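You operate a simulated robot arm through the tools that you are given. There is no shell and no other tool.

The job below is to be done with a simulated robot arm. You get a single attempt, and the scene is never put back.

TASK
Check the mat board's padding and cover the thin spot.
Fine: white depth gauge on each of the three dots, then back; the knee pad goes over the dot under 25 mm. Set down upright: white depth gauge.

The check looks at the end state, three seconds after you hand in, the way a careful person would. Anything else that was tipped, shoved, dropped, spilled or broken makes it a failure. A push-on lid holds only when it is set on centred and level and pressed home; a screw cap is set on level and turned clockwise until tight.

THE ROBOT
A 6-joint arm with a two-finger gripper, fixed in place. Base frame: the origin is on the floor under the middle of its stand, x ahead of it, y to its left, z up; the work surface is at about z = 445. Units: mm, rad, N and s.
With the tool pointing down near the work surface it reaches from about 100 to 680 mm from the base axis. Its first joint turns from -2.897 to 2.897 rad. Payload 3.18 kg.
Tool frame: the origin (TCP) lies between the finger pads and is the grasp point; the fingertips stand 30 mm ahead of it; z points along the fingers, y is the line along which they close. The gripper opens to 144 mm; its body begins 103 mm behind the TCP.
Orientation is that of the tool frame in the base frame, as a unit quaternion [w, x, y, z]. With the fingers straight down and closing along the base's y, the tool's x points along the base's -x, its y along +y and its z along -z.

THE INTERFACE
- The arm moves only by the tool arm_command. Its argument "steps" is a list of rows, each a list of 2 entries, a list of its own where there are three numbers: the shift along the tool's x, y, z in mm, then the turn, a rotation vector about the tool's x, y, z in rad. In form: [[[x, y, z], [ax, ay, az]], ...]. A call has 1 to 20 rows; each row is the pose to reach, as a shift and turn from the pose commanded when the call began, along the tool's axes at that moment. "gripper" is the closure, from 0 (fully open) to 1 (shut), set as the call begins (left out, the last holds). Each row takes 0.2 s and may step no farther than 50 mm and 0.15 rad from the row before; otherwise, or with a gripper value out of range, the whole call is refused. A pose out of reach is approached as far as the arm can. The call stops where the force on the tool passes 40 N (or 10 N more than at its start, if that is more) or the arm is blocked; 0.2 s more then pass. Each finger travels about 186.7 mm/s and halts on what it meets, pressing with about 43 N; the grip force reading is that of the motor and also rises with nothing between the fingers. The clock runs only during rows and for 0.2 s after the last one: add rows that repeat a pose to give the fingers time. The reply holds the time, the measured pose of the TCP, the force on the tool along the base axes, the opening and the grip force, in the units named above and with some noise, with the torque about the TCP (base axes, N m) and any sound that the robot's microphone picked up.
- Cameras (640 x 400 px; columns grow to the right, rows downward): "scene" is fixed at [400.3, -498.1, 1292.6]; the picture's right is [0.98, 0.17, 0.00], its down [0.08, -0.44, -0.89] and it looks along [-0.15, 0.88, -0.45] (base axes); focal length 309 px, centre (320, 200). "wrist" rides on the gripper at [76, 16, -143] in the tool frame; the picture's right is [-0.21, 0.98, 0.00], its down [-0.84, -0.18, -0.51] and it looks along [-0.50, -0.11, 0.86] (tool axes); focal length 218 px, centre (320, 200). There is no depth. A picture from a camera that has moved, and an enlarged one, comes with that camera's place and axes in the base frame and with its lens.
- snapshot(camera): a new picture of that camera. It takes no simulated time.
- inspect(camera, box): a new picture of the part [left, top, right, bottom] of that camera's present view, enlarged. It takes no simulated time.
- hand_in(): hands the job in; it is judged then, once.

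Nothing tells you positions but the pictures and the camera data. Unless the task says otherwise, let go and move clear before handing in.

The tools are called by a JSON object that holds its "method" and its "body". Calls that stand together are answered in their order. arm_command: Moves the arm, as the interface text tells. Its arguments: {"type":"object","properties":{"steps":{"type":"array","items":{"type":"array"}},"gripper":{"type":"number"}},"required":["steps"]} The other tools are called the same way: snapshot (camera) takes a picture; inspect (camera, box) takes an enlarged picture of a part of a camera's view; hand_in () hands the job in.

At the start:

```text
clock: 0.0
ee_pos: [249.9, 377.1, 877.5]
tool_rot: [0.0, 0.0, 1.0, 0.0]
wrist_force: [-0.1, 0.4, -0.1]
moment: [0.01, 0.01, -0.04]
finger_gap: 144.0
gripper_force: 0.0
```

scene: 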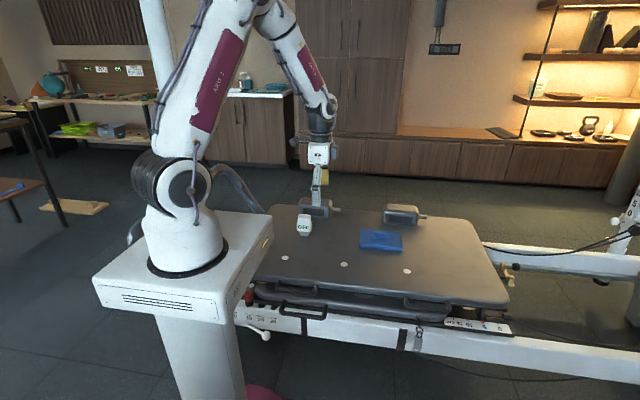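
wrist: 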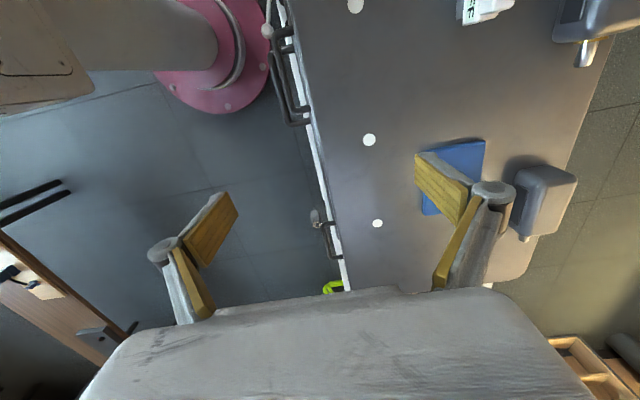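

I see a dark mat board with three white dots along its near edge, a white gauge, a blue pad, and two grey objects at the back. I'll zoom in before moving.

{"method": "inspect", "body": {"camera": "scene", "box": [240, 180, 400, 280]}}

{"method": "inspect", "body": {"camera": "scene", "box": [340, 190, 500, 290]}}

{"method": "inspect", "body": {"camera": "wrist", "box": [320, 0, 640, 200]}}

{"method": "inspect", "body": {"camera": "scene", "box": [280, 205, 330, 240]}}

```text
4.00 times, centred on (320, 230) of scene
camera zoom: at [400.3, -498.1, 1292.6], right [0.98, 0.17, 0.0], down [0.08, -0.44, -0.89], along [-0.15, 0.88, -0.45], focal length 1236 px, centre (320, 80)
```

zoom: 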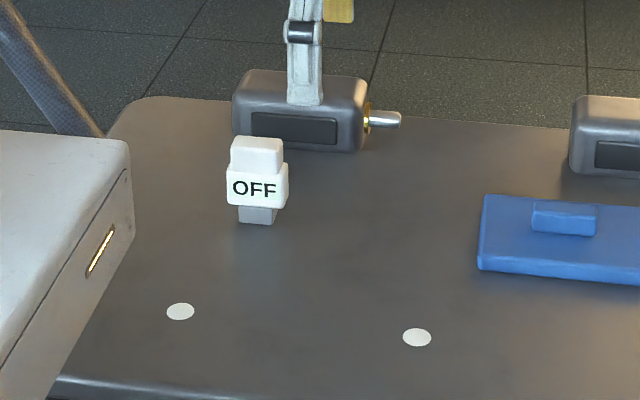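

```text
4.00 times, centred on (420, 240) of scene
camera zoom: at [400.3, -498.1, 1292.6], right [0.98, 0.17, 0.0], down [0.08, -0.44, -0.89], along [-0.15, 0.88, -0.45], focal length 1236 px, centre (-80, 40)
```

zoom: 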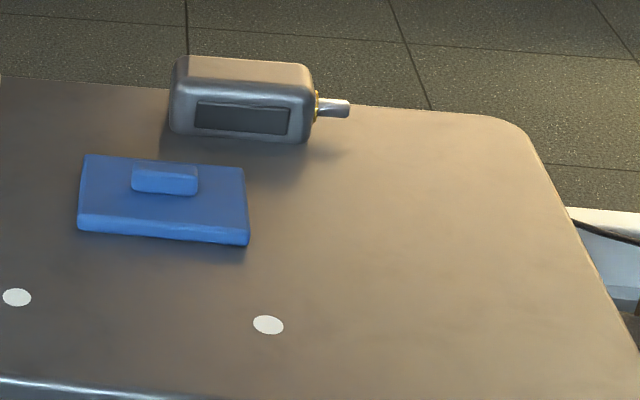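

```text
2.00 times, centred on (480, 100) of wrist
camera zoom: at [171.9, 392.5, 1020.0], right [0.21, 0.98, 0.0], down [0.84, -0.18, 0.51], along [0.5, -0.11, -0.86], focal length 436 px, centre (0, 400)
```

zoom: 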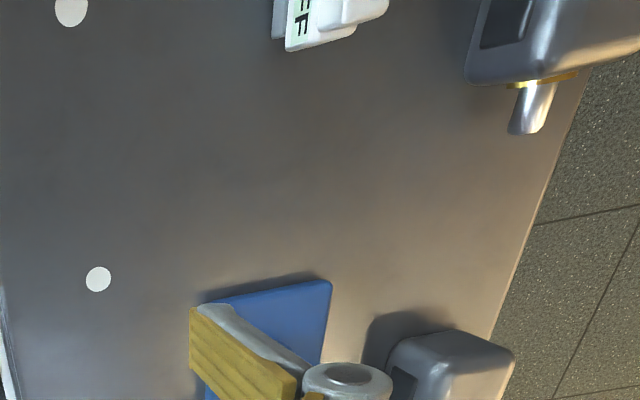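

```text
11.43 times, centred on (305, 222) of scene
camera zoom: at [400.3, -498.1, 1292.6], right [0.98, 0.17, 0.0], down [0.08, -0.44, -0.89], along [-0.15, 0.88, -0.45], focal length 3531 px, centre (491, -57)
```

zoom: 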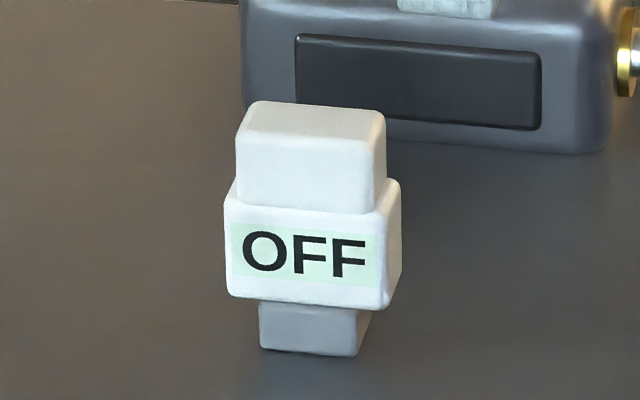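

The dots triangulate to about (92, 471), (330, 472) and (568, 470) at z ≈ 525. The gauge is near (134, 655) and the blue pad near (470, 640). I'll turn the wrist so the fingers close along base x and the wrist camera faces the gauge display, then look again.

{"method": "arm_command", "body": {"steps": [[[0, 0, 0], [0, 0, -0.14]], [[0, 0, 0], [0, 0, -0.28]], [[0, 0, 0], [0, 0, -0.42]], [[0, 0, 0], [0, 0, -0.56]], [[0, 0, 0], [0, 0, -0.7]], [[0, 0, 0], [0, 0, -0.84]], [[0, 0, 0], [0, 0, -0.98]], [[0, 0, 0], [0, 0, -1.12]], [[0, 0, 0], [0, 0, -1.26]], [[0, 0, 0], [0, 0, -1.4]], [[0, 0, 0], [0, 0, -1.5]], [[0, 0, 0], [0, 0, -1.5708]], [[0, 0, 0], [0, 0, -1.5708]]]}}

```text
clock: 2.8
ee_pos: [249.0, 377.5, 877.7]
tool_rot: [0.0, 0.708, -0.706, 0.0]
wrist_force: [-0.5, -0.5, 0.5]
moment: [0.0, -0.01, -0.04]
finger_gap: 144.2
gripper_force: 0.0
```

{"method": "snapshot", "body": {"camera": "wrist"}}

{"method": "snapshot", "body": {"camera": "scene"}}

```text
taken
camera wrist: at [232.0, 299.9, 1020.2], right [-0.98, 0.21, 0.0], down [0.18, 0.84, 0.51], along [0.11, 0.5, -0.86], focal length 218 px, centre (320, 200)
```

wrist: 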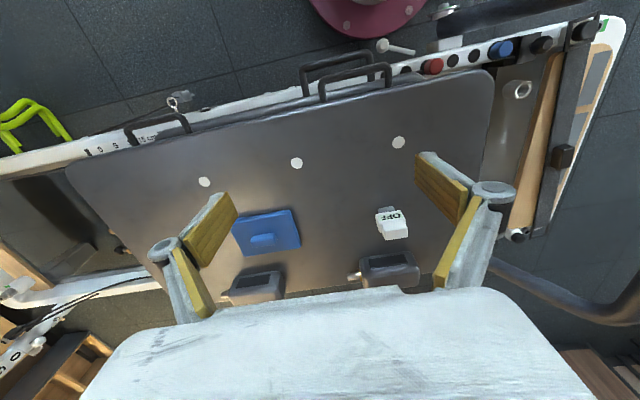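

```text
taken
```

scene: 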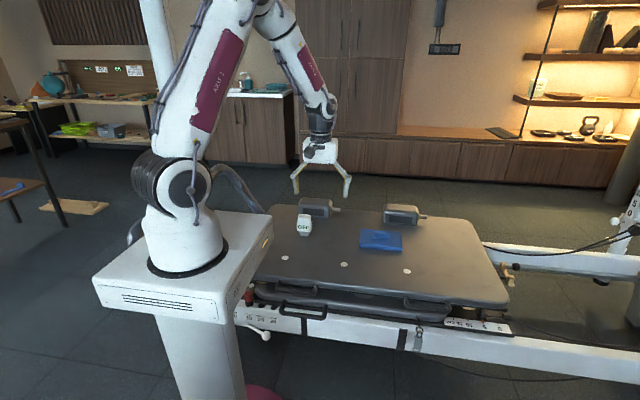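

The rotation worked, and the wrist camera now sees the whole board. I'll zoom in to pin down positions.

{"method": "inspect", "body": {"camera": "wrist", "box": [340, 120, 440, 300]}}

{"method": "inspect", "body": {"camera": "wrist", "box": [180, 140, 340, 300]}}

{"method": "inspect", "body": {"camera": "wrist", "box": [360, 180, 424, 260]}}

```text
2.22 times, centred on (390, 210) of wrist
camera zoom: at [232.0, 299.9, 1020.2], right [-0.98, 0.21, 0.0], down [0.18, 0.84, 0.51], along [0.11, 0.5, -0.86], focal length 485 px, centre (164, 178)
```

zoom: 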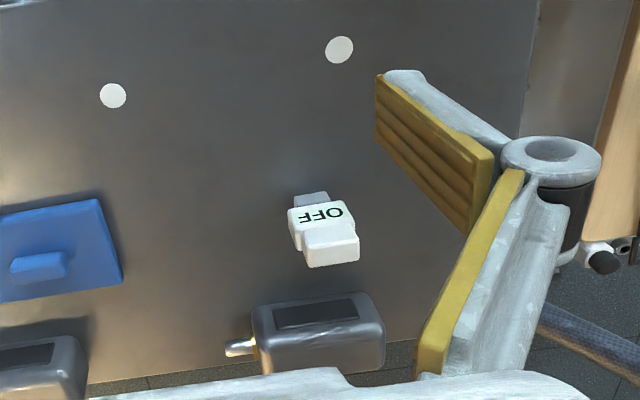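

```text
2.50 times, centred on (260, 220) of wrist
camera zoom: at [232.0, 299.9, 1020.2], right [-0.98, 0.21, 0.0], down [0.18, 0.84, 0.51], along [0.11, 0.5, -0.86], focal length 546 px, centre (470, 150)
```

zoom: 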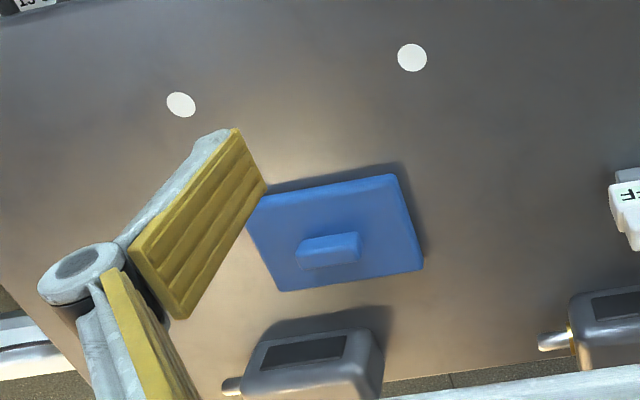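

```text
5.00 times, centred on (392, 220) of wrist
camera zoom: at [232.0, 299.9, 1020.2], right [-0.98, 0.21, 0.0], down [0.18, 0.84, 0.51], along [0.11, 0.5, -0.86], focal length 1091 px, centre (-40, 100)
```

zoom: 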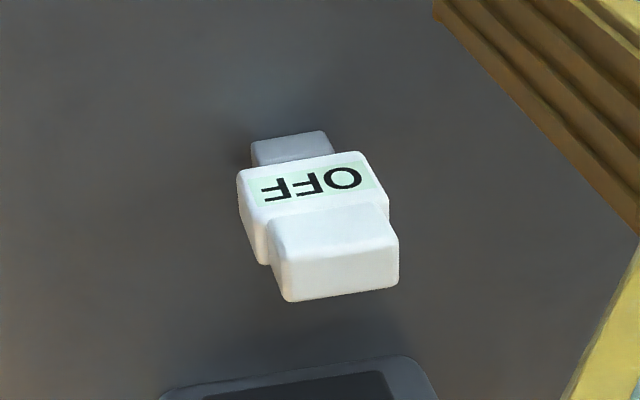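

I place the gauge at about (130, 660) with its long side along x, its display facing −y and its top near z ≈ 620. I'll bring the wrist camera closer over it at a safe height.

{"method": "arm_command", "body": {"steps": [[[-30, 15, 20], [0, 0, 0]], [[-60, 30, 40], [0, 0, 0]], [[-90, 45, 60], [0, 0, 0]], [[-120, 60, 80], [0, 0, 0]], [[-150, 75, 100], [0, 0, 0]], [[-180, 90, 120], [0, 0, 0]], [[-210, 105, 140], [0, 0, 0]], [[-242, 119, 157], [0, 0, 0]], [[-242, 119, 157], [0, 0, 0]]]}}

{"method": "snapshot", "body": {"camera": "wrist"}}

{"method": "snapshot", "body": {"camera": "scene"}}

```text
clock: 4.8
ee_pos: [129.5, 620.3, 719.9]
tool_rot: [0.0, -0.707, 0.707, 0.0]
wrist_force: [0.3, -0.6, 0.2]
moment: [-0.01, -0.01, -0.01]
finger_gap: 144.0
gripper_force: 0.0
```

```text
taken
camera wrist: at [112.6, 542.5, 862.0], right [-0.98, 0.21, 0.0], down [0.18, 0.84, 0.51], along [0.11, 0.5, -0.86], focal length 218 px, centre (320, 200)
```

wrist: 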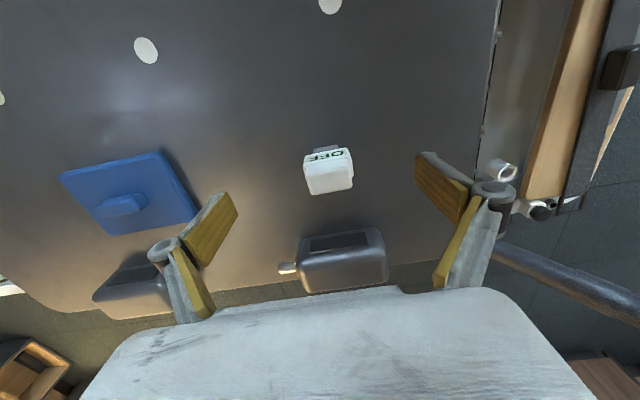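

```text
taken
```

scene: 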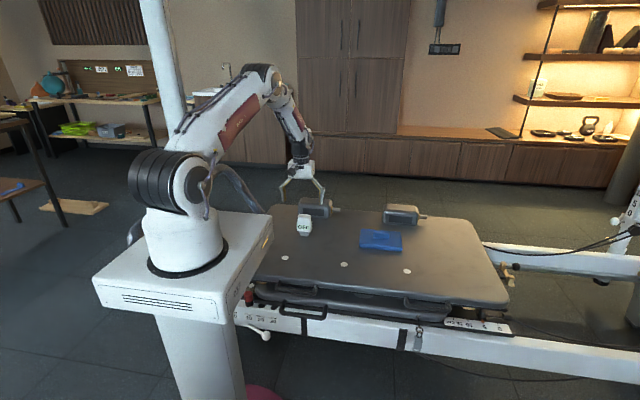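

{"method": "inspect", "body": {"camera": "wrist", "box": [288, 130, 368, 210]}}

{"method": "inspect", "body": {"camera": "wrist", "box": [40, 0, 360, 240]}}

```text
5.00 times, centred on (328, 170) of wrist
camera zoom: at [112.6, 542.5, 862.0], right [-0.98, 0.21, 0.0], down [0.18, 0.84, 0.51], along [0.11, 0.5, -0.86], focal length 1091 px, centre (280, 350)
```

zoom: 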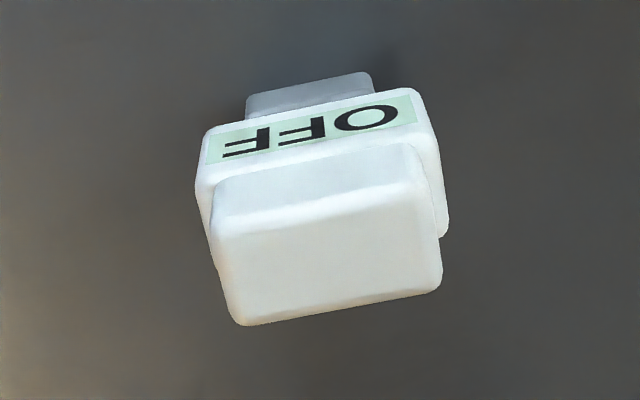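

```text
1.67 times, centred on (200, 120) of wrist
camera zoom: at [112.6, 542.5, 862.0], right [-0.98, 0.21, 0.0], down [0.18, 0.84, 0.51], along [0.11, 0.5, -0.86], focal length 364 px, centre (520, 333)
```

zoom: 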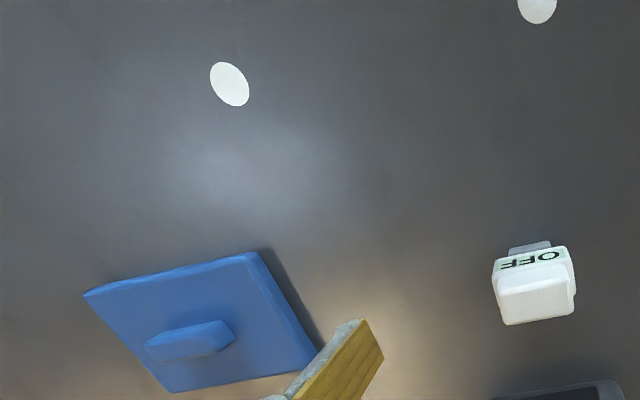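

The mat top works out at z ≈ 531. The gauge centre is at about (124.5, 656.5), with its top at z ≈ 626 and its body about 62 mm wide in x. Before grasping I'll survey the three dots from closer up and test how far the arm reaches.

{"method": "arm_command", "body": {"steps": [[[45, 8, 5], [0, 0, 0]], [[90, 16, 10], [0, 0, 0]], [[135, 24, 15], [0, 0, 0]], [[180, 30, 20], [0, 0, 0]], [[180, 30, 20], [0, 0, 0]]]}}

{"method": "inspect", "body": {"camera": "wrist", "box": [200, 40, 440, 240]}}

{"method": "arm_command", "body": {"steps": [[[0, -46, 0], [0, 0, 0]], [[0, -92, 0], [0, 0, 0]], [[0, -138, 0], [0, 0, 0]], [[0, -184, 0], [0, 0, 0]], [[0, -230, 0], [0, 0, 0]], [[0, -230, 0], [0, 0, 0]]]}}

{"method": "inspect", "body": {"camera": "wrist", "box": [200, 40, 440, 240]}}

{"method": "arm_command", "body": {"steps": [[[0, -46, 0], [0, 0, 0]], [[0, -92, 0], [0, 0, 0]], [[0, -138, 0], [0, 0, 0]], [[0, -184, 0], [0, 0, 0]], [[0, -230, 0], [0, 0, 0]], [[0, -230, 0], [0, 0, 0]]]}}

{"method": "inspect", "body": {"camera": "wrist", "box": [200, 40, 440, 240]}}

{"method": "snapshot", "body": {"camera": "wrist"}}

```text
clock: 6.0
ee_pos: [99.4, 438.4, 699.4]
tool_rot: [0.0, -0.707, 0.707, 0.0]
wrist_force: [1.1, -0.2, 0.5]
moment: [0.03, 0.02, 0.0]
finger_gap: 143.8
gripper_force: 0.0
```

```text
2.00 times, centred on (320, 140) of wrist
camera zoom: at [83.4, 361.3, 842.9], right [-0.98, 0.21, 0.0], down [0.18, 0.84, 0.51], along [0.11, 0.5, -0.86], focal length 436 px, centre (320, 320)
```

zoom: 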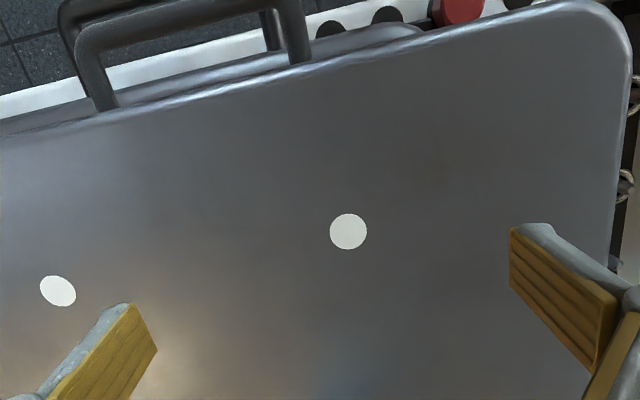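

```text
clock: 7.4
ee_pos: [330.6, 439.5, 700.1]
tool_rot: [-0.001, -0.707, 0.708, -0.001]
wrist_force: [0.7, 0.2, 0.9]
moment: [0.02, 0.01, -0.02]
finger_gap: 143.9
gripper_force: 0.0
```

```text
2.00 times, centred on (320, 140) of wrist
camera zoom: at [313.8, 362.0, 843.0], right [-0.98, 0.21, 0.0], down [0.18, 0.84, 0.51], along [0.11, 0.5, -0.86], focal length 436 px, centre (320, 320)
```

zoom: 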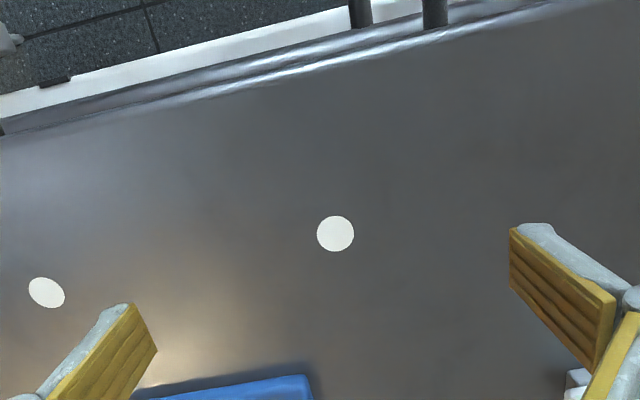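

```text
clock: 8.8
ee_pos: [555.7, 436.1, 699.4]
tool_rot: [-0.002, 0.707, -0.707, 0.0]
wrist_force: [-0.2, 0.1, -0.7]
moment: [0.02, 0.0, -0.02]
finger_gap: 144.1
gripper_force: 0.1
out of reach, approached as far as the arm can: row 5, 6
```

```text
2.00 times, centred on (320, 140) of wrist
camera zoom: at [537.4, 357.6, 841.5], right [-0.98, 0.21, 0.0], down [0.18, 0.84, 0.51], along [0.11, 0.5, -0.86], focal length 436 px, centre (320, 320)
```

zoom: 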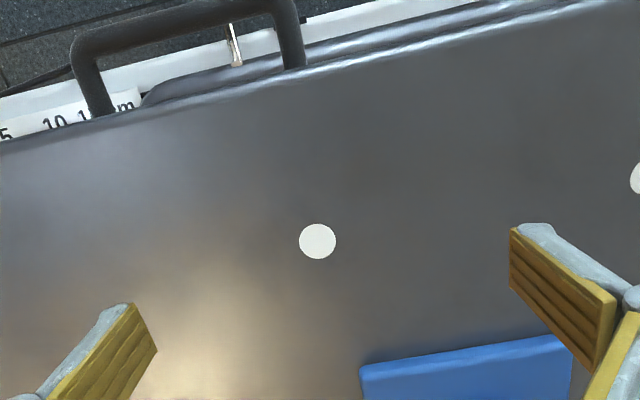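

```text
taken
camera wrist: at [537.4, 357.6, 841.5], right [-0.98, 0.21, 0.0], down [0.18, 0.84, 0.51], along [0.11, 0.5, -0.86], focal length 218 px, centre (320, 200)
```

wrist: 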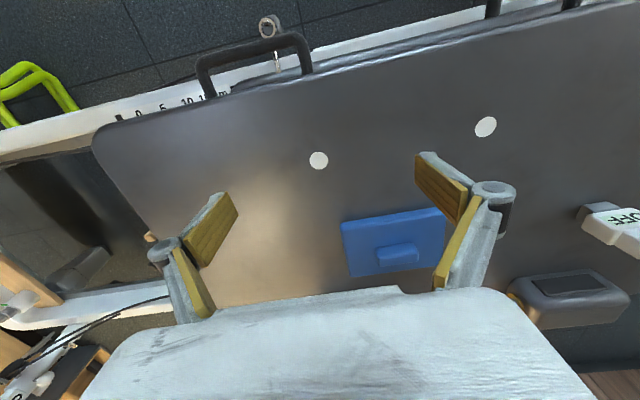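

A vertical tool only reaches a radius of about 706, and dot 3 is at about 733. I'll therefore grasp the gauge with the tool tilted 0.4 rad toward +y, keeping the closing axis on x so the gauge stays upright. The refined dots are D1 (86.5, 472), D2 (326, 472) and D3 (563.5, 470.5). Next I go above the gauge, tilted.

{"method": "arm_command", "body": {"steps": [[[-18, 43, -2], [0, -0.04, 0]], [[-36, 87, -4], [0, -0.08, 0]], [[-54, 130, -6], [0, -0.12, 0]], [[-72, 174, -8], [0, -0.16, 0]], [[-90, 217, -10], [0, -0.2, 0]], [[-108, 261, -12], [0, -0.24, 0]], [[-126, 304, -14], [0, -0.28, 0]], [[-144, 348, -16], [0, -0.32, 0]], [[-162, 391, -18], [0, -0.36, 0]], [[-180, 435, -20], [0, -0.4, 0]], [[-180, 435, -20], [0, -0.4, 0]]]}}

{"method": "snapshot", "body": {"camera": "wrist"}}

{"method": "inspect", "body": {"camera": "wrist", "box": [260, 90, 400, 190]}}

```text
clock: 11.2
ee_pos: [120.1, 616.9, 719.5]
tool_rot: [-0.14, 0.693, -0.693, -0.14]
wrist_force: [0.1, -0.8, -0.7]
moment: [0.02, -0.02, 0.04]
finger_gap: 144.2
gripper_force: 0.1
```

```text
taken
camera wrist: at [102.6, 488.6, 821.3], right [-0.98, 0.19, 0.08], down [0.18, 0.58, 0.8], along [0.11, 0.79, -0.6], focal length 218 px, centre (320, 200)
```

wrist: 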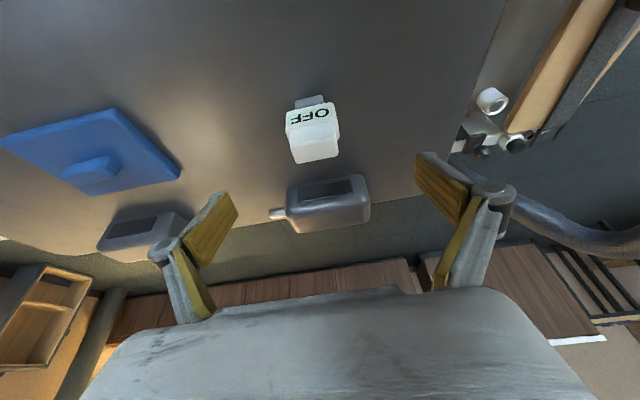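

```text
4.00 times, centred on (330, 140) of wrist
camera zoom: at [102.6, 488.6, 821.3], right [-0.98, 0.19, 0.08], down [0.18, 0.58, 0.8], along [0.11, 0.79, -0.6], focal length 873 px, centre (280, 440)
```

zoom: 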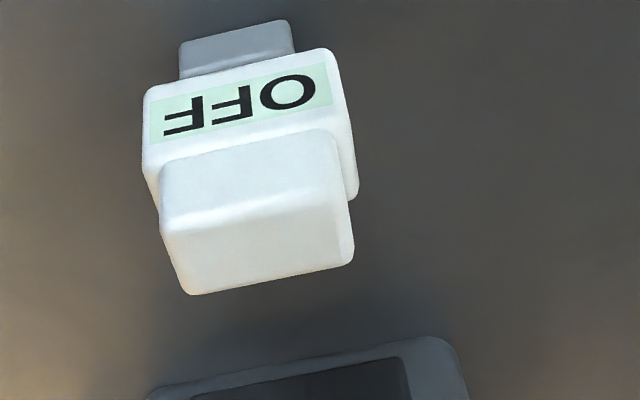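

The tilt is good and the gauge centre is confirmed near (124.5, 655). I'll lower around it with the fingers open, without closing yet.

{"method": "arm_command", "body": {"steps": [[[-35.1, -4.4, 14.8], [0, 0, 0]], [[-21.6, -4.4, 46.7], [0, 0, 0]], [[-8.1, -4.4, 78.6], [0, 0, 0]], [[5.4, -4.4, 110.5], [0, 0, 0]], [[18.8, -4.4, 142.4], [0, 0, 0]], [[18.8, -4.4, 142.4], [0, 0, 0]]]}}

{"method": "snapshot", "body": {"camera": "wrist"}}

{"method": "snapshot", "body": {"camera": "scene"}}

```text
clock: 12.6
ee_pos: [123.5, 654.8, 579.8]
tool_rot: [-0.14, 0.694, -0.693, -0.14]
wrist_force: [-0.8, -0.7, 0.3]
moment: [0.02, 0.03, -0.04]
finger_gap: 144.0
gripper_force: 0.1
```

```text
taken
camera wrist: at [107.3, 527.0, 682.4], right [-0.98, 0.19, 0.08], down [0.18, 0.58, 0.8], along [0.11, 0.79, -0.6], focal length 218 px, centre (320, 200)
```

wrist: 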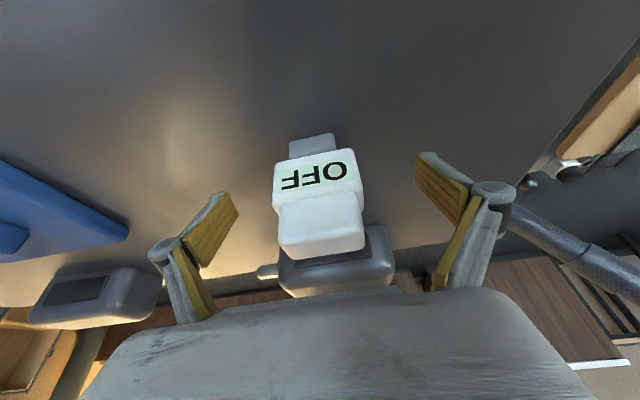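

```text
taken
```

scene: 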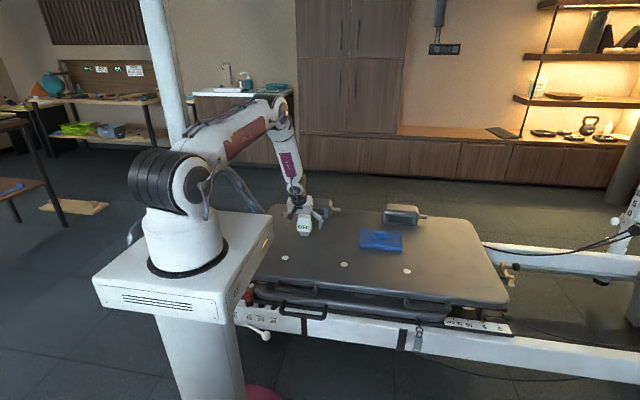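

The gauge sits centred between the open fingers. I'll close part-way first to check clearance, then grip.

{"method": "arm_command", "body": {"steps": [[[0, 0, 0], [0, 0, 0]], [[0, 0, 0], [0, 0, 0]], [[0, 0, 0], [0, 0, 0]]], "gripper": 0.5}}

{"method": "inspect", "body": {"camera": "wrist", "box": [200, 100, 440, 280]}}

```text
clock: 13.4
ee_pos: [124.1, 654.0, 580.6]
tool_rot: [0.141, -0.693, 0.693, 0.14]
wrist_force: [0.0, -0.1, 0.3]
moment: [0.02, 0.0, 0.01]
finger_gap: 72.1
gripper_force: 0.1
```

```text
2.22 times, centred on (320, 190) of wrist
camera zoom: at [107.4, 527.0, 682.8], right [-0.98, 0.19, 0.08], down [0.18, 0.58, 0.8], along [0.11, 0.79, -0.6], focal length 485 px, centre (320, 222)
```

zoom: 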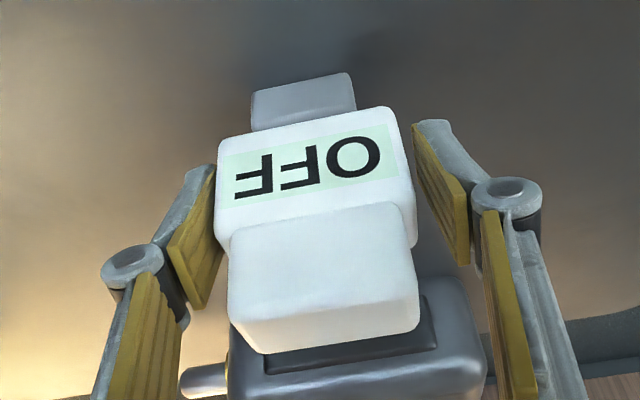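

{"method": "arm_command", "body": {"steps": [[[0, 0, 0], [0, 0, 0]], [[0, 0, 0], [0, 0, 0]], [[0, 0, 0], [0, 0, 0]], [[0, 0, 0], [0, 0, 0]]], "gripper": 0.75}}

{"method": "inspect", "body": {"camera": "wrist", "box": [200, 100, 440, 280]}}

{"method": "inspect", "body": {"camera": "scene", "box": [265, 185, 345, 245]}}

```text
clock: 14.4
ee_pos: [124.3, 655.0, 581.3]
tool_rot: [-0.14, 0.694, -0.693, -0.14]
wrist_force: [-0.8, -1.7, 2.3]
moment: [0.0, 0.07, 0.04]
finger_gap: 64.9
gripper_force: 42.9
```

```text
2.22 times, centred on (320, 190) of wrist
camera zoom: at [107.3, 527.0, 682.9], right [-0.98, 0.19, 0.08], down [0.18, 0.58, 0.8], along [0.11, 0.79, -0.6], focal length 485 px, centre (320, 222)
```

zoom: 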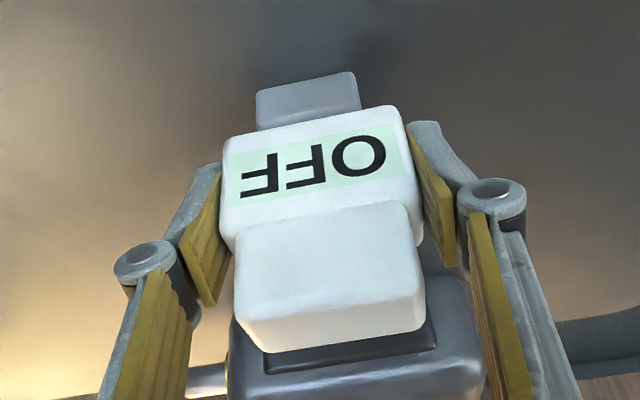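

```text
6.67 times, centred on (305, 215) of scene
camera zoom: at [400.3, -498.1, 1292.6], right [0.98, 0.17, 0.0], down [0.08, -0.44, -0.89], along [-0.15, 0.88, -0.45], focal length 2060 px, centre (420, 100)
```

zoom: 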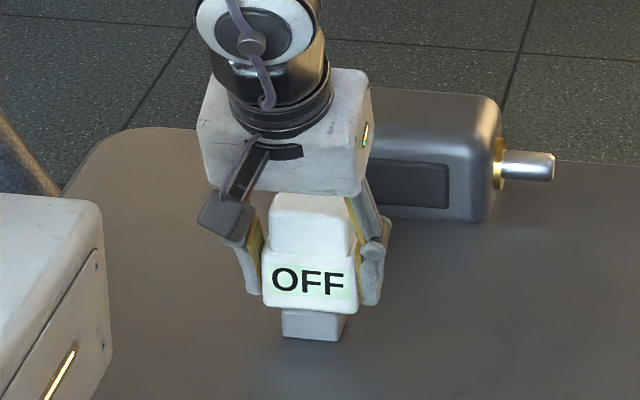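

The grip is firm at 65 mm and the gauge is upright. I'll lift straight up a bit.

{"method": "arm_command", "body": {"steps": [[[-3.9, 0, -9.2], [0, 0, 0]], [[-11.7, 0, -27.6], [0, 0, 0]], [[-23.4, 0, -55.3], [0, 0, 0]], [[-23.4, 0, -55.3], [0, 0, 0]]]}}

{"method": "inspect", "body": {"camera": "wrist", "box": [200, 100, 440, 280]}}

{"method": "inspect", "body": {"camera": "scene", "box": [265, 165, 345, 225]}}

```text
clock: 15.4
ee_pos: [125.0, 654.0, 641.1]
tool_rot: [-0.14, 0.693, -0.693, -0.14]
wrist_force: [-0.5, -0.1, -1.1]
moment: [-0.03, 0.01, -0.03]
finger_gap: 65.1
gripper_force: 43.1
```

```text
2.22 times, centred on (320, 190) of wrist
camera zoom: at [107.2, 526.8, 742.6], right [-0.98, 0.19, 0.08], down [0.18, 0.58, 0.8], along [0.11, 0.79, -0.6], focal length 485 px, centre (320, 222)
```

zoom: 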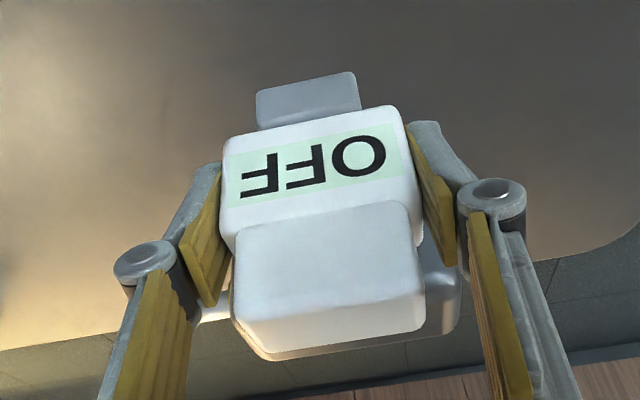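

```text
6.67 times, centred on (305, 195) of scene
camera zoom: at [400.3, -498.1, 1292.6], right [0.98, 0.17, 0.0], down [0.08, -0.44, -0.89], along [-0.15, 0.88, -0.45], focal length 2060 px, centre (420, 233)
```

zoom: 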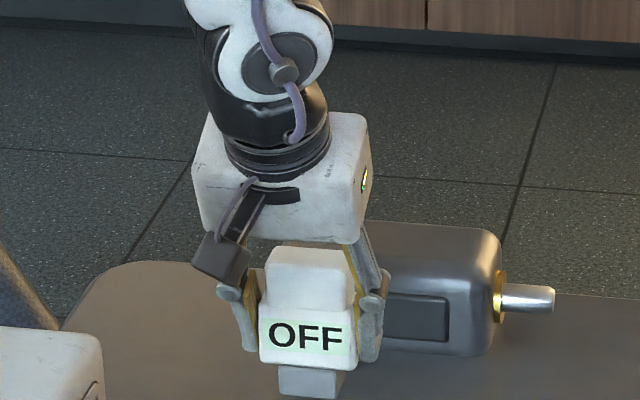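

The gauge lifts cleanly and stays upright, still reading OFF. I'll carry it above dot 1.

{"method": "arm_command", "body": {"steps": [[[34, 7.5, -14.4], [0, 0, 0]], [[68, 15, -28.8], [0, 0, 0]], [[102, 22.5, -43.1], [0, 0, 0]], [[136, 30, -57.5], [0, 0, 0]], [[169.1, 37.6, -71.5], [0, 0, 0]], [[169.1, 37.6, -71.5], [0, 0, 0]], [[169.1, 37.6, -71.5], [0, 0, 0]]]}}

{"method": "snapshot", "body": {"camera": "wrist"}}

{"method": "inspect", "body": {"camera": "scene", "box": [240, 190, 340, 270]}}

```text
clock: 17.0
ee_pos: [75.9, 491.3, 651.2]
tool_rot: [0.12, -0.688, 0.7, 0.15]
wrist_force: [-0.6, -0.1, -1.9]
moment: [0.02, 0.01, -0.01]
finger_gap: 65.0
gripper_force: 43.2
out of reach, approached as far as the arm can: row 3, 4, 5, 6, 7
```

```text
taken
camera wrist: at [62.1, 366.4, 755.5], right [-0.97, 0.2, 0.12], down [0.22, 0.59, 0.78], along [0.08, 0.78, -0.62], focal length 218 px, centre (320, 200)
```

wrist: 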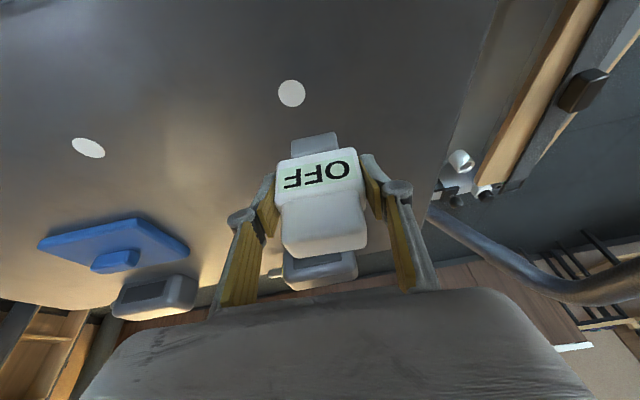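

```text
5.00 times, centred on (290, 230) of scene
camera zoom: at [400.3, -498.1, 1292.6], right [0.98, 0.17, 0.0], down [0.08, -0.44, -0.89], along [-0.15, 0.88, -0.45], focal length 1545 px, centre (470, 50)
```

zoom: 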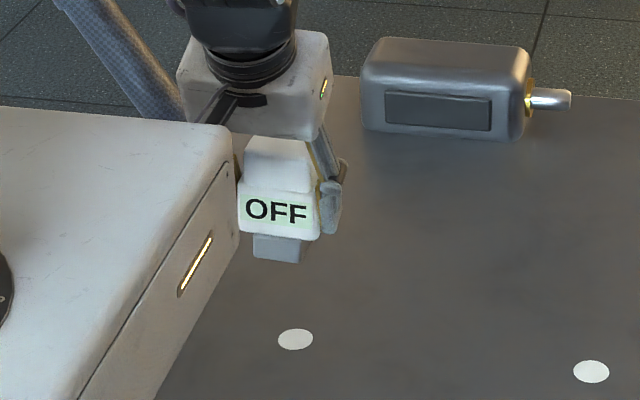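

With this tilt the arm can't come in as close as dot 1 and it stopped short, still holding the gauge with a slight tool deviation. I'll back out, restore the orientation, and do dot 3 first with this grip. Dot 1 can follow with a vertical re-grasp.

{"method": "arm_command", "body": {"steps": [[[-37.5, -11.4, 6.8], [0.009, -0.004, -0.006]], [[-75, -22.7, 13.6], [0.019, -0.008, -0.012]], [[-112.6, -34, 20.4], [0.028, -0.012, -0.019]], [[-150.2, -45.4, 27.2], [0.038, -0.016, -0.025]], [[-150.2, -45.4, 27.2], [0.038, -0.016, -0.025]]]}}

{"method": "arm_command", "body": {"steps": [[[0, 0, 0], [0, 0, 0]]]}}

{"method": "arm_command", "body": {"steps": [[[0, 0, 0], [0, 0, 0]]]}}

```text
clock: 18.2
ee_pos: [117.2, 635.3, 684.4]
tool_rot: [0.153, -0.642, 0.736, 0.149]
wrist_force: [0.5, -0.3, -1.3]
moment: [-0.03, 0.02, 0.0]
finger_gap: 64.9
gripper_force: 43.0
out of reach, approached as far as the arm can: row 1, 4, 5
```

```text
clock: 18.6
ee_pos: [116.8, 633.7, 683.6]
tool_rot: [-0.158, 0.698, -0.686, -0.134]
wrist_force: [0.8, -1.1, -1.6]
moment: [-0.01, 0.0, -0.01]
finger_gap: 65.0
gripper_force: 43.3
```

```text
clock: 19.0
ee_pos: [116.5, 633.1, 683.2]
tool_rot: [-0.158, 0.697, -0.686, -0.134]
wrist_force: [-0.2, 0.3, -1.1]
moment: [-0.03, 0.04, 0.04]
finger_gap: 65.0
gripper_force: 42.9
```

The deviation looks like a wrist singularity near this radius with the tilt. I'll move outward along the board at a safe height, correct the orientation on the way, and check the pose.

{"method": "arm_command", "body": {"steps": [[[11.8, -35.5, -4.1], [-0.005, 0.003, 0.004]], [[23.6, -70.9, -8.3], [-0.01, 0.005, 0.007]], [[35.4, -106.4, -12.4], [-0.015, 0.008, 0.011]], [[47.2, -141.9, -16.6], [-0.02, 0.011, 0.015]], [[59, -177.3, -20.7], [-0.025, 0.013, 0.018]], [[70.8, -212.8, -24.9], [-0.03, 0.016, 0.022]], [[70.8, -212.8, -24.9], [-0.03, 0.016, 0.022]]]}}

{"method": "arm_command", "body": {"steps": [[[0, 0, 0], [0, 0, 0]]]}}

{"method": "snapshot", "body": {"camera": "scene"}}

{"method": "snapshot", "body": {"camera": "wrist"}}

```text
clock: 20.6
ee_pos: [331.0, 560.0, 686.2]
tool_rot: [-0.143, 0.694, -0.692, -0.137]
wrist_force: [0.2, -0.6, -1.7]
moment: [0.01, 0.02, 0.03]
finger_gap: 65.4
gripper_force: 43.4
```

```text
clock: 21.0
ee_pos: [329.3, 560.7, 686.2]
tool_rot: [-0.144, 0.693, -0.693, -0.137]
wrist_force: [0.6, 0.2, -1.6]
moment: [-0.03, -0.02, -0.01]
finger_gap: 64.9
gripper_force: 42.8
```

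```text
taken
```

scene: 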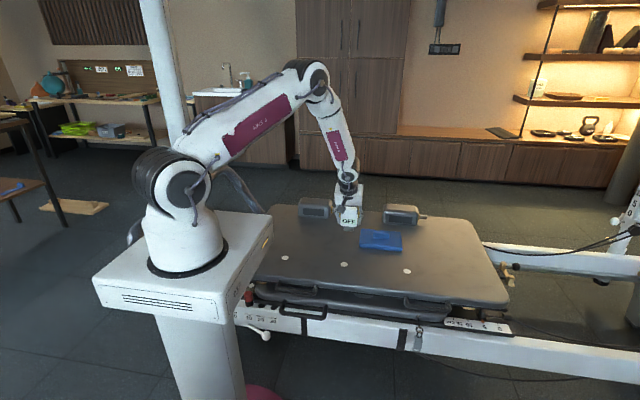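

```text
taken
camera wrist: at [312.9, 432.9, 788.3], right [-0.98, 0.19, 0.07], down [0.17, 0.58, 0.8], along [0.11, 0.79, -0.6], focal length 218 px, centre (320, 200)
```

wrist: 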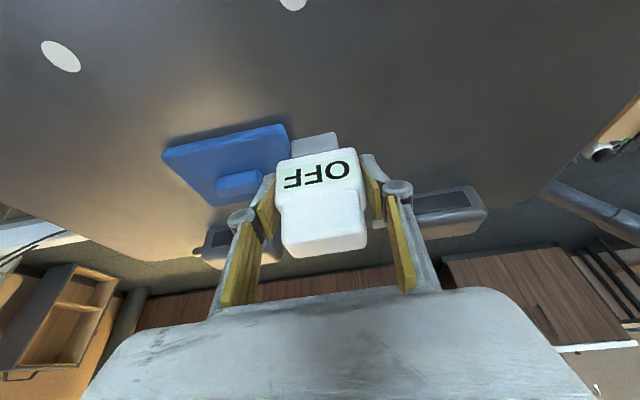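

Orientation is restored. Moving over dot 3.

{"method": "arm_command", "body": {"steps": [[[15.7, -38.9, -1.9], [-0.002, 0, 0]], [[31.3, -77.8, -3.8], [-0.003, 0, 0.001]], [[47, -116.8, -5.7], [-0.005, 0, 0.001]], [[62.6, -155.7, -7.5], [-0.006, -0.001, 0.002]], [[78.3, -194.6, -9.4], [-0.008, -0.001, 0.002]], [[93.9, -233.5, -11.3], [-0.009, -0.001, 0.003]], [[93.9, -233.5, -11.3], [-0.009, -0.001, 0.003]]]}}

{"method": "arm_command", "body": {"steps": [[[0, 0, 0], [0, 0, 0]]]}}

{"method": "snapshot", "body": {"camera": "wrist"}}

{"method": "inspect", "body": {"camera": "scene", "box": [340, 190, 460, 290]}}

```text
clock: 22.6
ee_pos: [564.4, 468.2, 662.2]
tool_rot: [-0.14, 0.694, -0.692, -0.141]
wrist_force: [-0.8, 0.8, -1.5]
moment: [0.0, 0.02, -0.01]
finger_gap: 65.2
gripper_force: 42.6
```

```text
clock: 23.0
ee_pos: [564.6, 468.5, 662.1]
tool_rot: [0.14, -0.693, 0.693, 0.142]
wrist_force: [0.3, 0.1, -2.2]
moment: [-0.04, 0.0, 0.03]
finger_gap: 64.9
gripper_force: 42.9
```

```text
taken
camera wrist: at [547.6, 341.3, 763.4], right [-0.98, 0.19, 0.08], down [0.18, 0.58, 0.8], along [0.11, 0.79, -0.6], focal length 218 px, centre (320, 200)
```

wrist: 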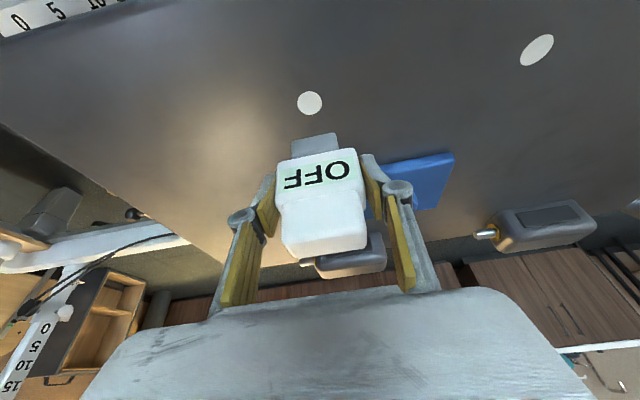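

```text
4.00 times, centred on (400, 240) of scene
camera zoom: at [400.3, -498.1, 1292.6], right [0.98, 0.17, 0.0], down [0.08, -0.44, -0.89], along [-0.15, 0.88, -0.45], focal length 1236 px, centre (0, 40)
```

zoom: 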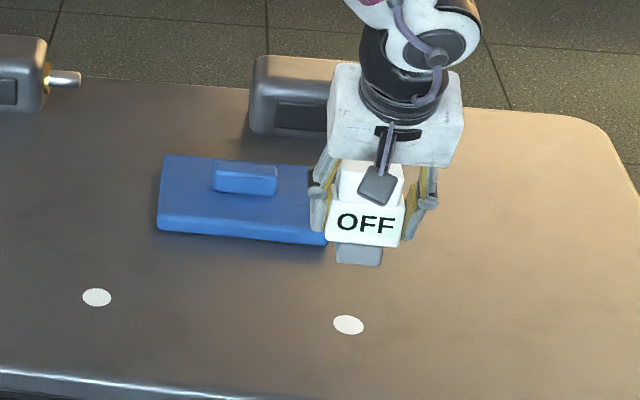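

The gauge is above dot 3, aligned within a millimetre or two. Lowering it onto the dot, slowing at the end.

{"method": "arm_command", "body": {"steps": [[[9.1, -0.8, 22.5], [0, 0, 0]], [[18.2, -0.8, 45], [0, 0, 0]], [[24.3, -0.8, 60], [0, 0, 0]], [[27.4, -0.8, 67.5], [0, 0, 0]], [[28.9, -0.8, 71.3], [0, 0, 0]], [[29.7, -0.8, 73.2], [0, 0, 0]], [[30, -0.8, 74.1], [0, 0, 0]], [[30, -0.8, 74.1], [0, 0, 0]]]}}

{"method": "inspect", "body": {"camera": "wrist", "box": [200, 60, 440, 240]}}

{"method": "inspect", "body": {"camera": "scene", "box": [360, 200, 460, 290]}}

```text
clock: 24.8
ee_pos: [565.1, 471.4, 581.7]
tool_rot: [0.141, -0.693, 0.693, 0.141]
wrist_force: [-0.7, -0.5, -1.0]
moment: [-0.05, -0.02, 0.01]
finger_gap: 65.1
gripper_force: 42.7
```

```text
2.22 times, centred on (320, 150) of wrist
camera zoom: at [548.0, 343.1, 683.2], right [-0.98, 0.19, 0.08], down [0.18, 0.58, 0.8], along [0.11, 0.79, -0.6], focal length 485 px, centre (320, 311)
```

zoom: 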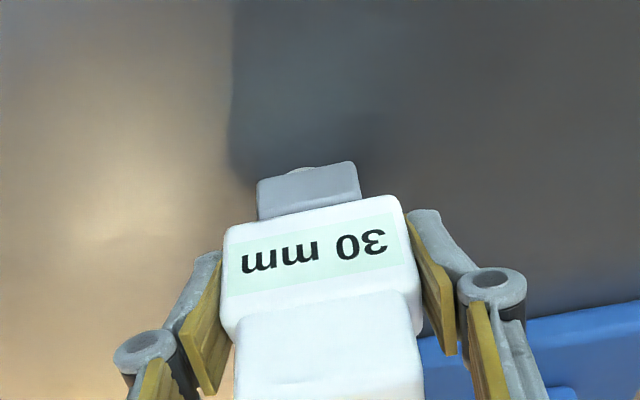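

```text
4.44 times, centred on (410, 245) of scene
camera zoom: at [400.3, -498.1, 1292.6], right [0.98, 0.17, 0.0], down [0.08, -0.44, -0.89], along [-0.15, 0.88, -0.45], focal length 1373 px, centre (-80, 0)
```

zoom: 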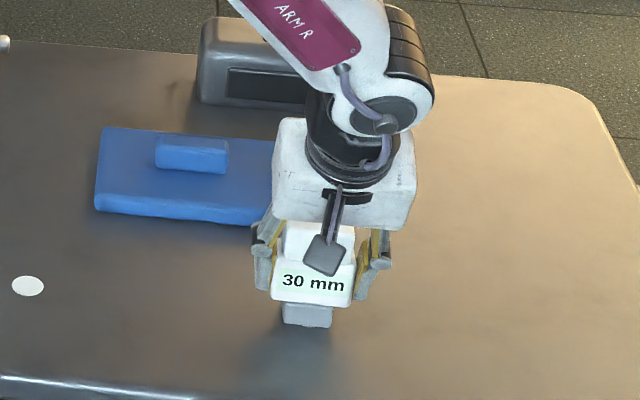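

The gauge reads "30 mm" on dot 3. I'll lower a millimetre and wait to make sure it is seated and the reading is steady.

{"method": "arm_command", "body": {"steps": [[[0.4, 0, 0.9], [0, 0, 0]], [[0.4, 0, 0.9], [0, 0, 0]], [[0.4, 0, 0.9], [0, 0, 0]], [[0.4, 0, 0.9], [0, 0, 0]], [[0.4, 0, 0.9], [0, 0, 0]]]}}

{"method": "inspect", "body": {"camera": "wrist", "box": [200, 60, 440, 240]}}

{"method": "inspect", "body": {"camera": "scene", "box": [390, 235, 430, 275]}}

```text
clock: 26.0
ee_pos: [565.1, 470.6, 581.7]
tool_rot: [-0.14, 0.693, -0.693, -0.141]
wrist_force: [-0.5, -0.7, 8.8]
moment: [-0.05, -0.15, 0.01]
finger_gap: 65.1
gripper_force: 43.1
```

```text
2.22 times, centred on (320, 150) of wrist
camera zoom: at [548.1, 343.3, 683.0], right [-0.98, 0.19, 0.08], down [0.18, 0.58, 0.8], along [0.11, 0.79, -0.6], focal length 485 px, centre (320, 311)
```

zoom: 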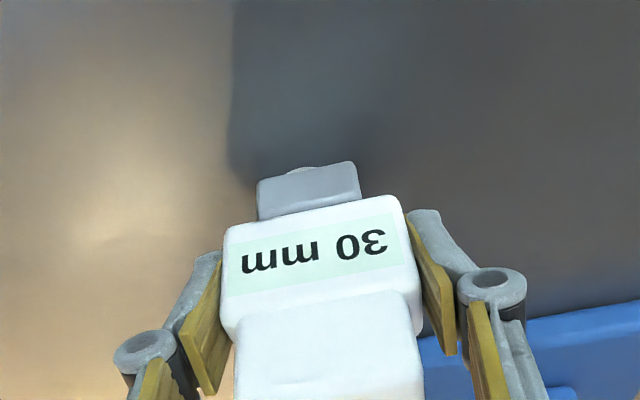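

```text
10.00 times, centred on (410, 255) of scene
camera zoom: at [400.3, -498.1, 1292.6], right [0.98, 0.17, 0.0], down [0.08, -0.44, -0.89], along [-0.15, 0.88, -0.45], focal length 3090 px, centre (-580, -350)
```

zoom: 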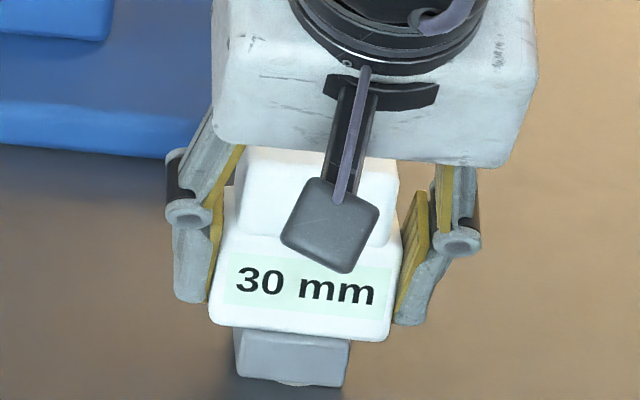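

Dot 3 is a firm 30 mm with about 9 N contact. I'll lift and carry the gauge back above its original spot, where I'll set it down and re-grasp vertically for the nearer dots.

{"method": "arm_command", "body": {"steps": [[[-3.9, 0, -9.2], [0, 0, 0]], [[-15.6, 0, -36.8], [0, 0, 0]], [[-31.2, 0, -73.7], [0, 0, 0]], [[-42.1, 0, -99.5], [0, 0, 0]], [[-60.4, 39.2, -91.8], [0, 0, 0]], [[-78.6, 78.3, -84.1], [0, 0, 0]], [[-96.9, 117.5, -76.4], [0, 0, 0]], [[-115.2, 156.7, -68.6], [0, 0, 0]], [[-133.4, 195.8, -60.9], [0, 0, 0]], [[-151.7, 235, -53.2], [0, 0, 0]], [[-163.7, 276.1, -48.1], [0, 0, 0]], [[-175.7, 317.2, -43.1], [0, 0, 0]], [[-187.6, 358.3, -38], [0, 0, 0]], [[-199.6, 399.4, -33], [0, 0, 0]], [[-211.6, 440.5, -27.9], [0, 0, 0]], [[-211.6, 440.5, -27.9], [0, 0, 0]]]}}

{"method": "arm_command", "body": {"steps": [[[0, 0, 0], [0, 0, 0]]]}}

{"method": "snapshot", "body": {"camera": "wrist"}}

```text
clock: 29.4
ee_pos: [124.0, 654.9, 690.6]
tool_rot: [0.14, -0.693, 0.693, 0.141]
wrist_force: [-0.1, -0.1, -1.3]
moment: [-0.05, -0.01, -0.02]
finger_gap: 65.0
gripper_force: 42.7
```

```text
clock: 29.8
ee_pos: [123.9, 653.6, 689.6]
tool_rot: [-0.14, 0.693, -0.693, -0.141]
wrist_force: [0.6, 0.0, -0.2]
moment: [-0.03, 0.01, 0.02]
finger_gap: 65.2
gripper_force: 42.5
```

```text
taken
camera wrist: at [107.1, 527.0, 791.3], right [-0.98, 0.19, 0.08], down [0.18, 0.58, 0.8], along [0.11, 0.79, -0.6], focal length 218 px, centre (320, 200)
```

wrist: 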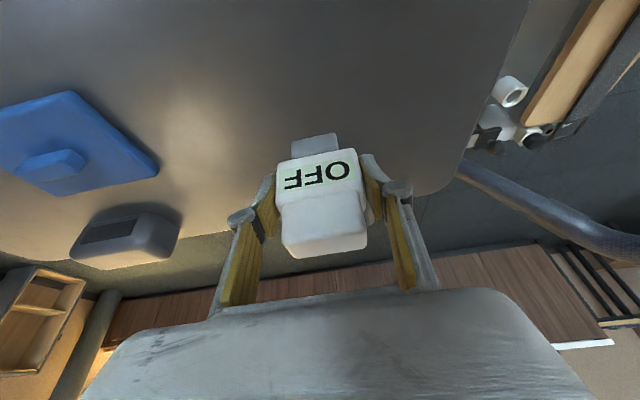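

Back above the original spot. Lowering gently to the mat.

{"method": "arm_command", "body": {"steps": [[[12, -0.3, 28.5], [0, 0, 0]], [[24, -0.3, 57], [0, 0, 0]], [[34, -0.3, 80.5], [0, 0, 0]], [[38.5, -0.3, 91.2], [0, 0, 0]], [[40.8, -0.3, 96.6], [0, 0, 0]], [[41.7, -0.3, 98.7], [0, 0, 0]], [[42.3, -0.3, 100.2], [0, 0, 0]], [[42.3, -0.3, 100.2], [0, 0, 0]]]}}

{"method": "inspect", "body": {"camera": "scene", "box": [265, 185, 345, 245]}}

```text
clock: 31.6
ee_pos: [124.6, 655.3, 581.1]
tool_rot: [-0.142, 0.693, -0.693, -0.142]
wrist_force: [-0.7, -3.3, 13.8]
moment: [-0.22, -0.26, -0.04]
finger_gap: 65.0
gripper_force: 43.5
```

```text
6.67 times, centred on (305, 215) of scene
camera zoom: at [400.3, -498.1, 1292.6], right [0.98, 0.17, 0.0], down [0.08, -0.44, -0.89], along [-0.15, 0.88, -0.45], focal length 2060 px, centre (420, 100)
```

zoom: 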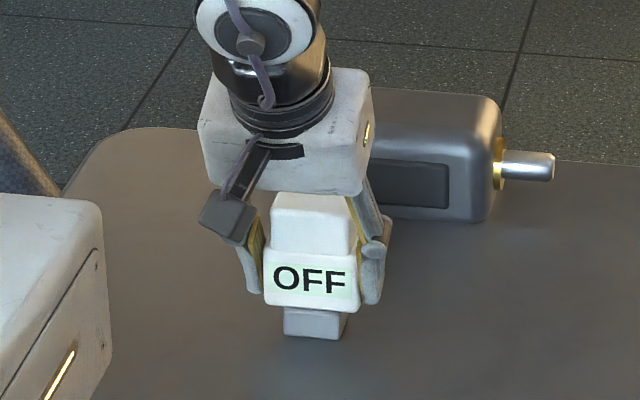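

It's on the mat. I'll ease off slightly and open the gripper.

{"method": "arm_command", "body": {"steps": [[[-0.2, 0, -0.5], [0, 0, 0]], [[-0.2, 0, -0.5], [0, 0, 0]]]}}

{"method": "arm_command", "body": {"steps": [[[0, 0, 0], [0, 0, 0]], [[0, 0, 0], [0, 0, 0]], [[0, 0, 0], [0, 0, 0]]], "gripper": 0}}

{"method": "inspect", "body": {"camera": "wrist", "box": [200, 100, 440, 280]}}

```text
clock: 32.2
ee_pos: [124.0, 654.1, 580.7]
tool_rot: [0.141, -0.693, 0.693, 0.14]
wrist_force: [1.3, 2.0, 6.6]
moment: [0.15, -0.19, 0.06]
finger_gap: 65.0
gripper_force: 43.3
```

```text
clock: 33.0
ee_pos: [125.2, 654.9, 581.0]
tool_rot: [-0.14, 0.694, -0.692, -0.142]
wrist_force: [0.1, -0.3, -0.7]
moment: [0.01, -0.03, -0.08]
finger_gap: 143.7
gripper_force: 0.0
```

```text
2.22 times, centred on (320, 190) of wrist
camera zoom: at [107.8, 527.1, 682.8], right [-0.98, 0.19, 0.08], down [0.18, 0.58, 0.8], along [0.11, 0.79, -0.6], focal length 485 px, centre (320, 222)
```

zoom: 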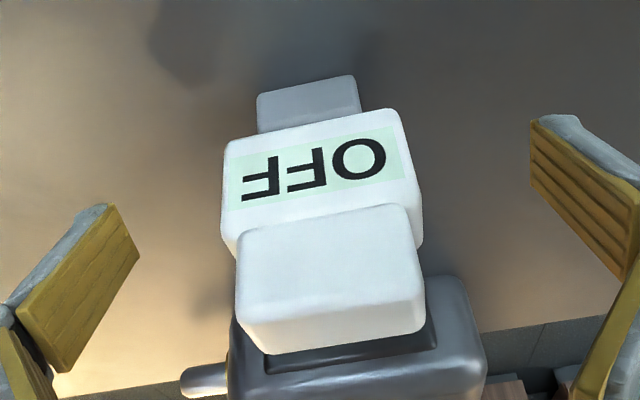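

The gauge stands on its own at the original spot. I'll rise straight up and return the tool to vertical.

{"method": "arm_command", "body": {"steps": [[[-15.6, 0, -36.8], [0, 0, 0]], [[-31.2, 0, -73.7], [0, 0, 0]], [[-46.7, 0, -110.5], [0, 0, 0]], [[-46.7, 0, -110.5], [0, 0.1, 0]], [[-46.7, 0, -110.5], [0, 0.2, 0]], [[-46.7, 0, -110.5], [0, 0.3, 0]], [[-46.7, 0, -110.5], [0, 0.4, 0]], [[-46.7, 0, -110.5], [0, 0.4, 0]]]}}

{"method": "arm_command", "body": {"steps": [[[0, 0, 0], [0, 0, 0]]]}}

{"method": "inspect", "body": {"camera": "wrist", "box": [240, 80, 400, 200]}}

{"method": "inspect", "body": {"camera": "scene", "box": [265, 165, 345, 245]}}

```text
clock: 34.8
ee_pos: [124.4, 655.1, 701.0]
tool_rot: [0.0, -0.707, 0.707, 0.0]
wrist_force: [0.6, -1.0, -0.2]
moment: [0.03, 0.02, 0.0]
finger_gap: 143.8
gripper_force: 0.1
```

```text
clock: 35.2
ee_pos: [124.7, 654.3, 700.7]
tool_rot: [0.0, -0.707, 0.707, 0.001]
wrist_force: [1.2, 0.6, 0.7]
moment: [-0.02, -0.04, 0.0]
finger_gap: 144.0
gripper_force: 0.1
```

```text
3.33 times, centred on (320, 140) of wrist
camera zoom: at [108.0, 576.8, 843.9], right [-0.98, 0.21, 0.0], down [0.18, 0.84, 0.51], along [0.11, 0.5, -0.86], focal length 728 px, centre (320, 400)
```

zoom: 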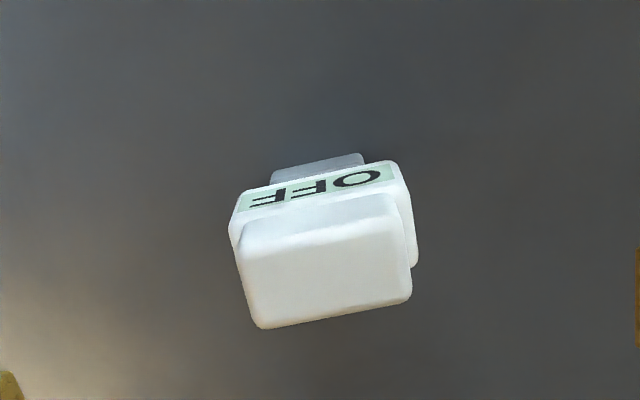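

```text
5.00 times, centred on (305, 205) of scene
camera zoom: at [400.3, -498.1, 1292.6], right [0.98, 0.17, 0.0], down [0.08, -0.44, -0.89], along [-0.15, 0.88, -0.45], focal length 1545 px, centre (395, 175)
```

zoom: 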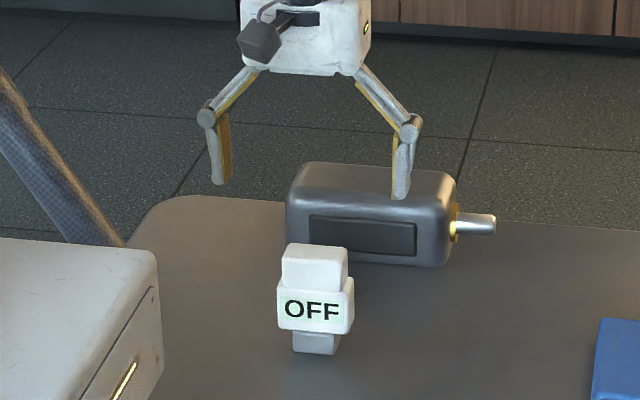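

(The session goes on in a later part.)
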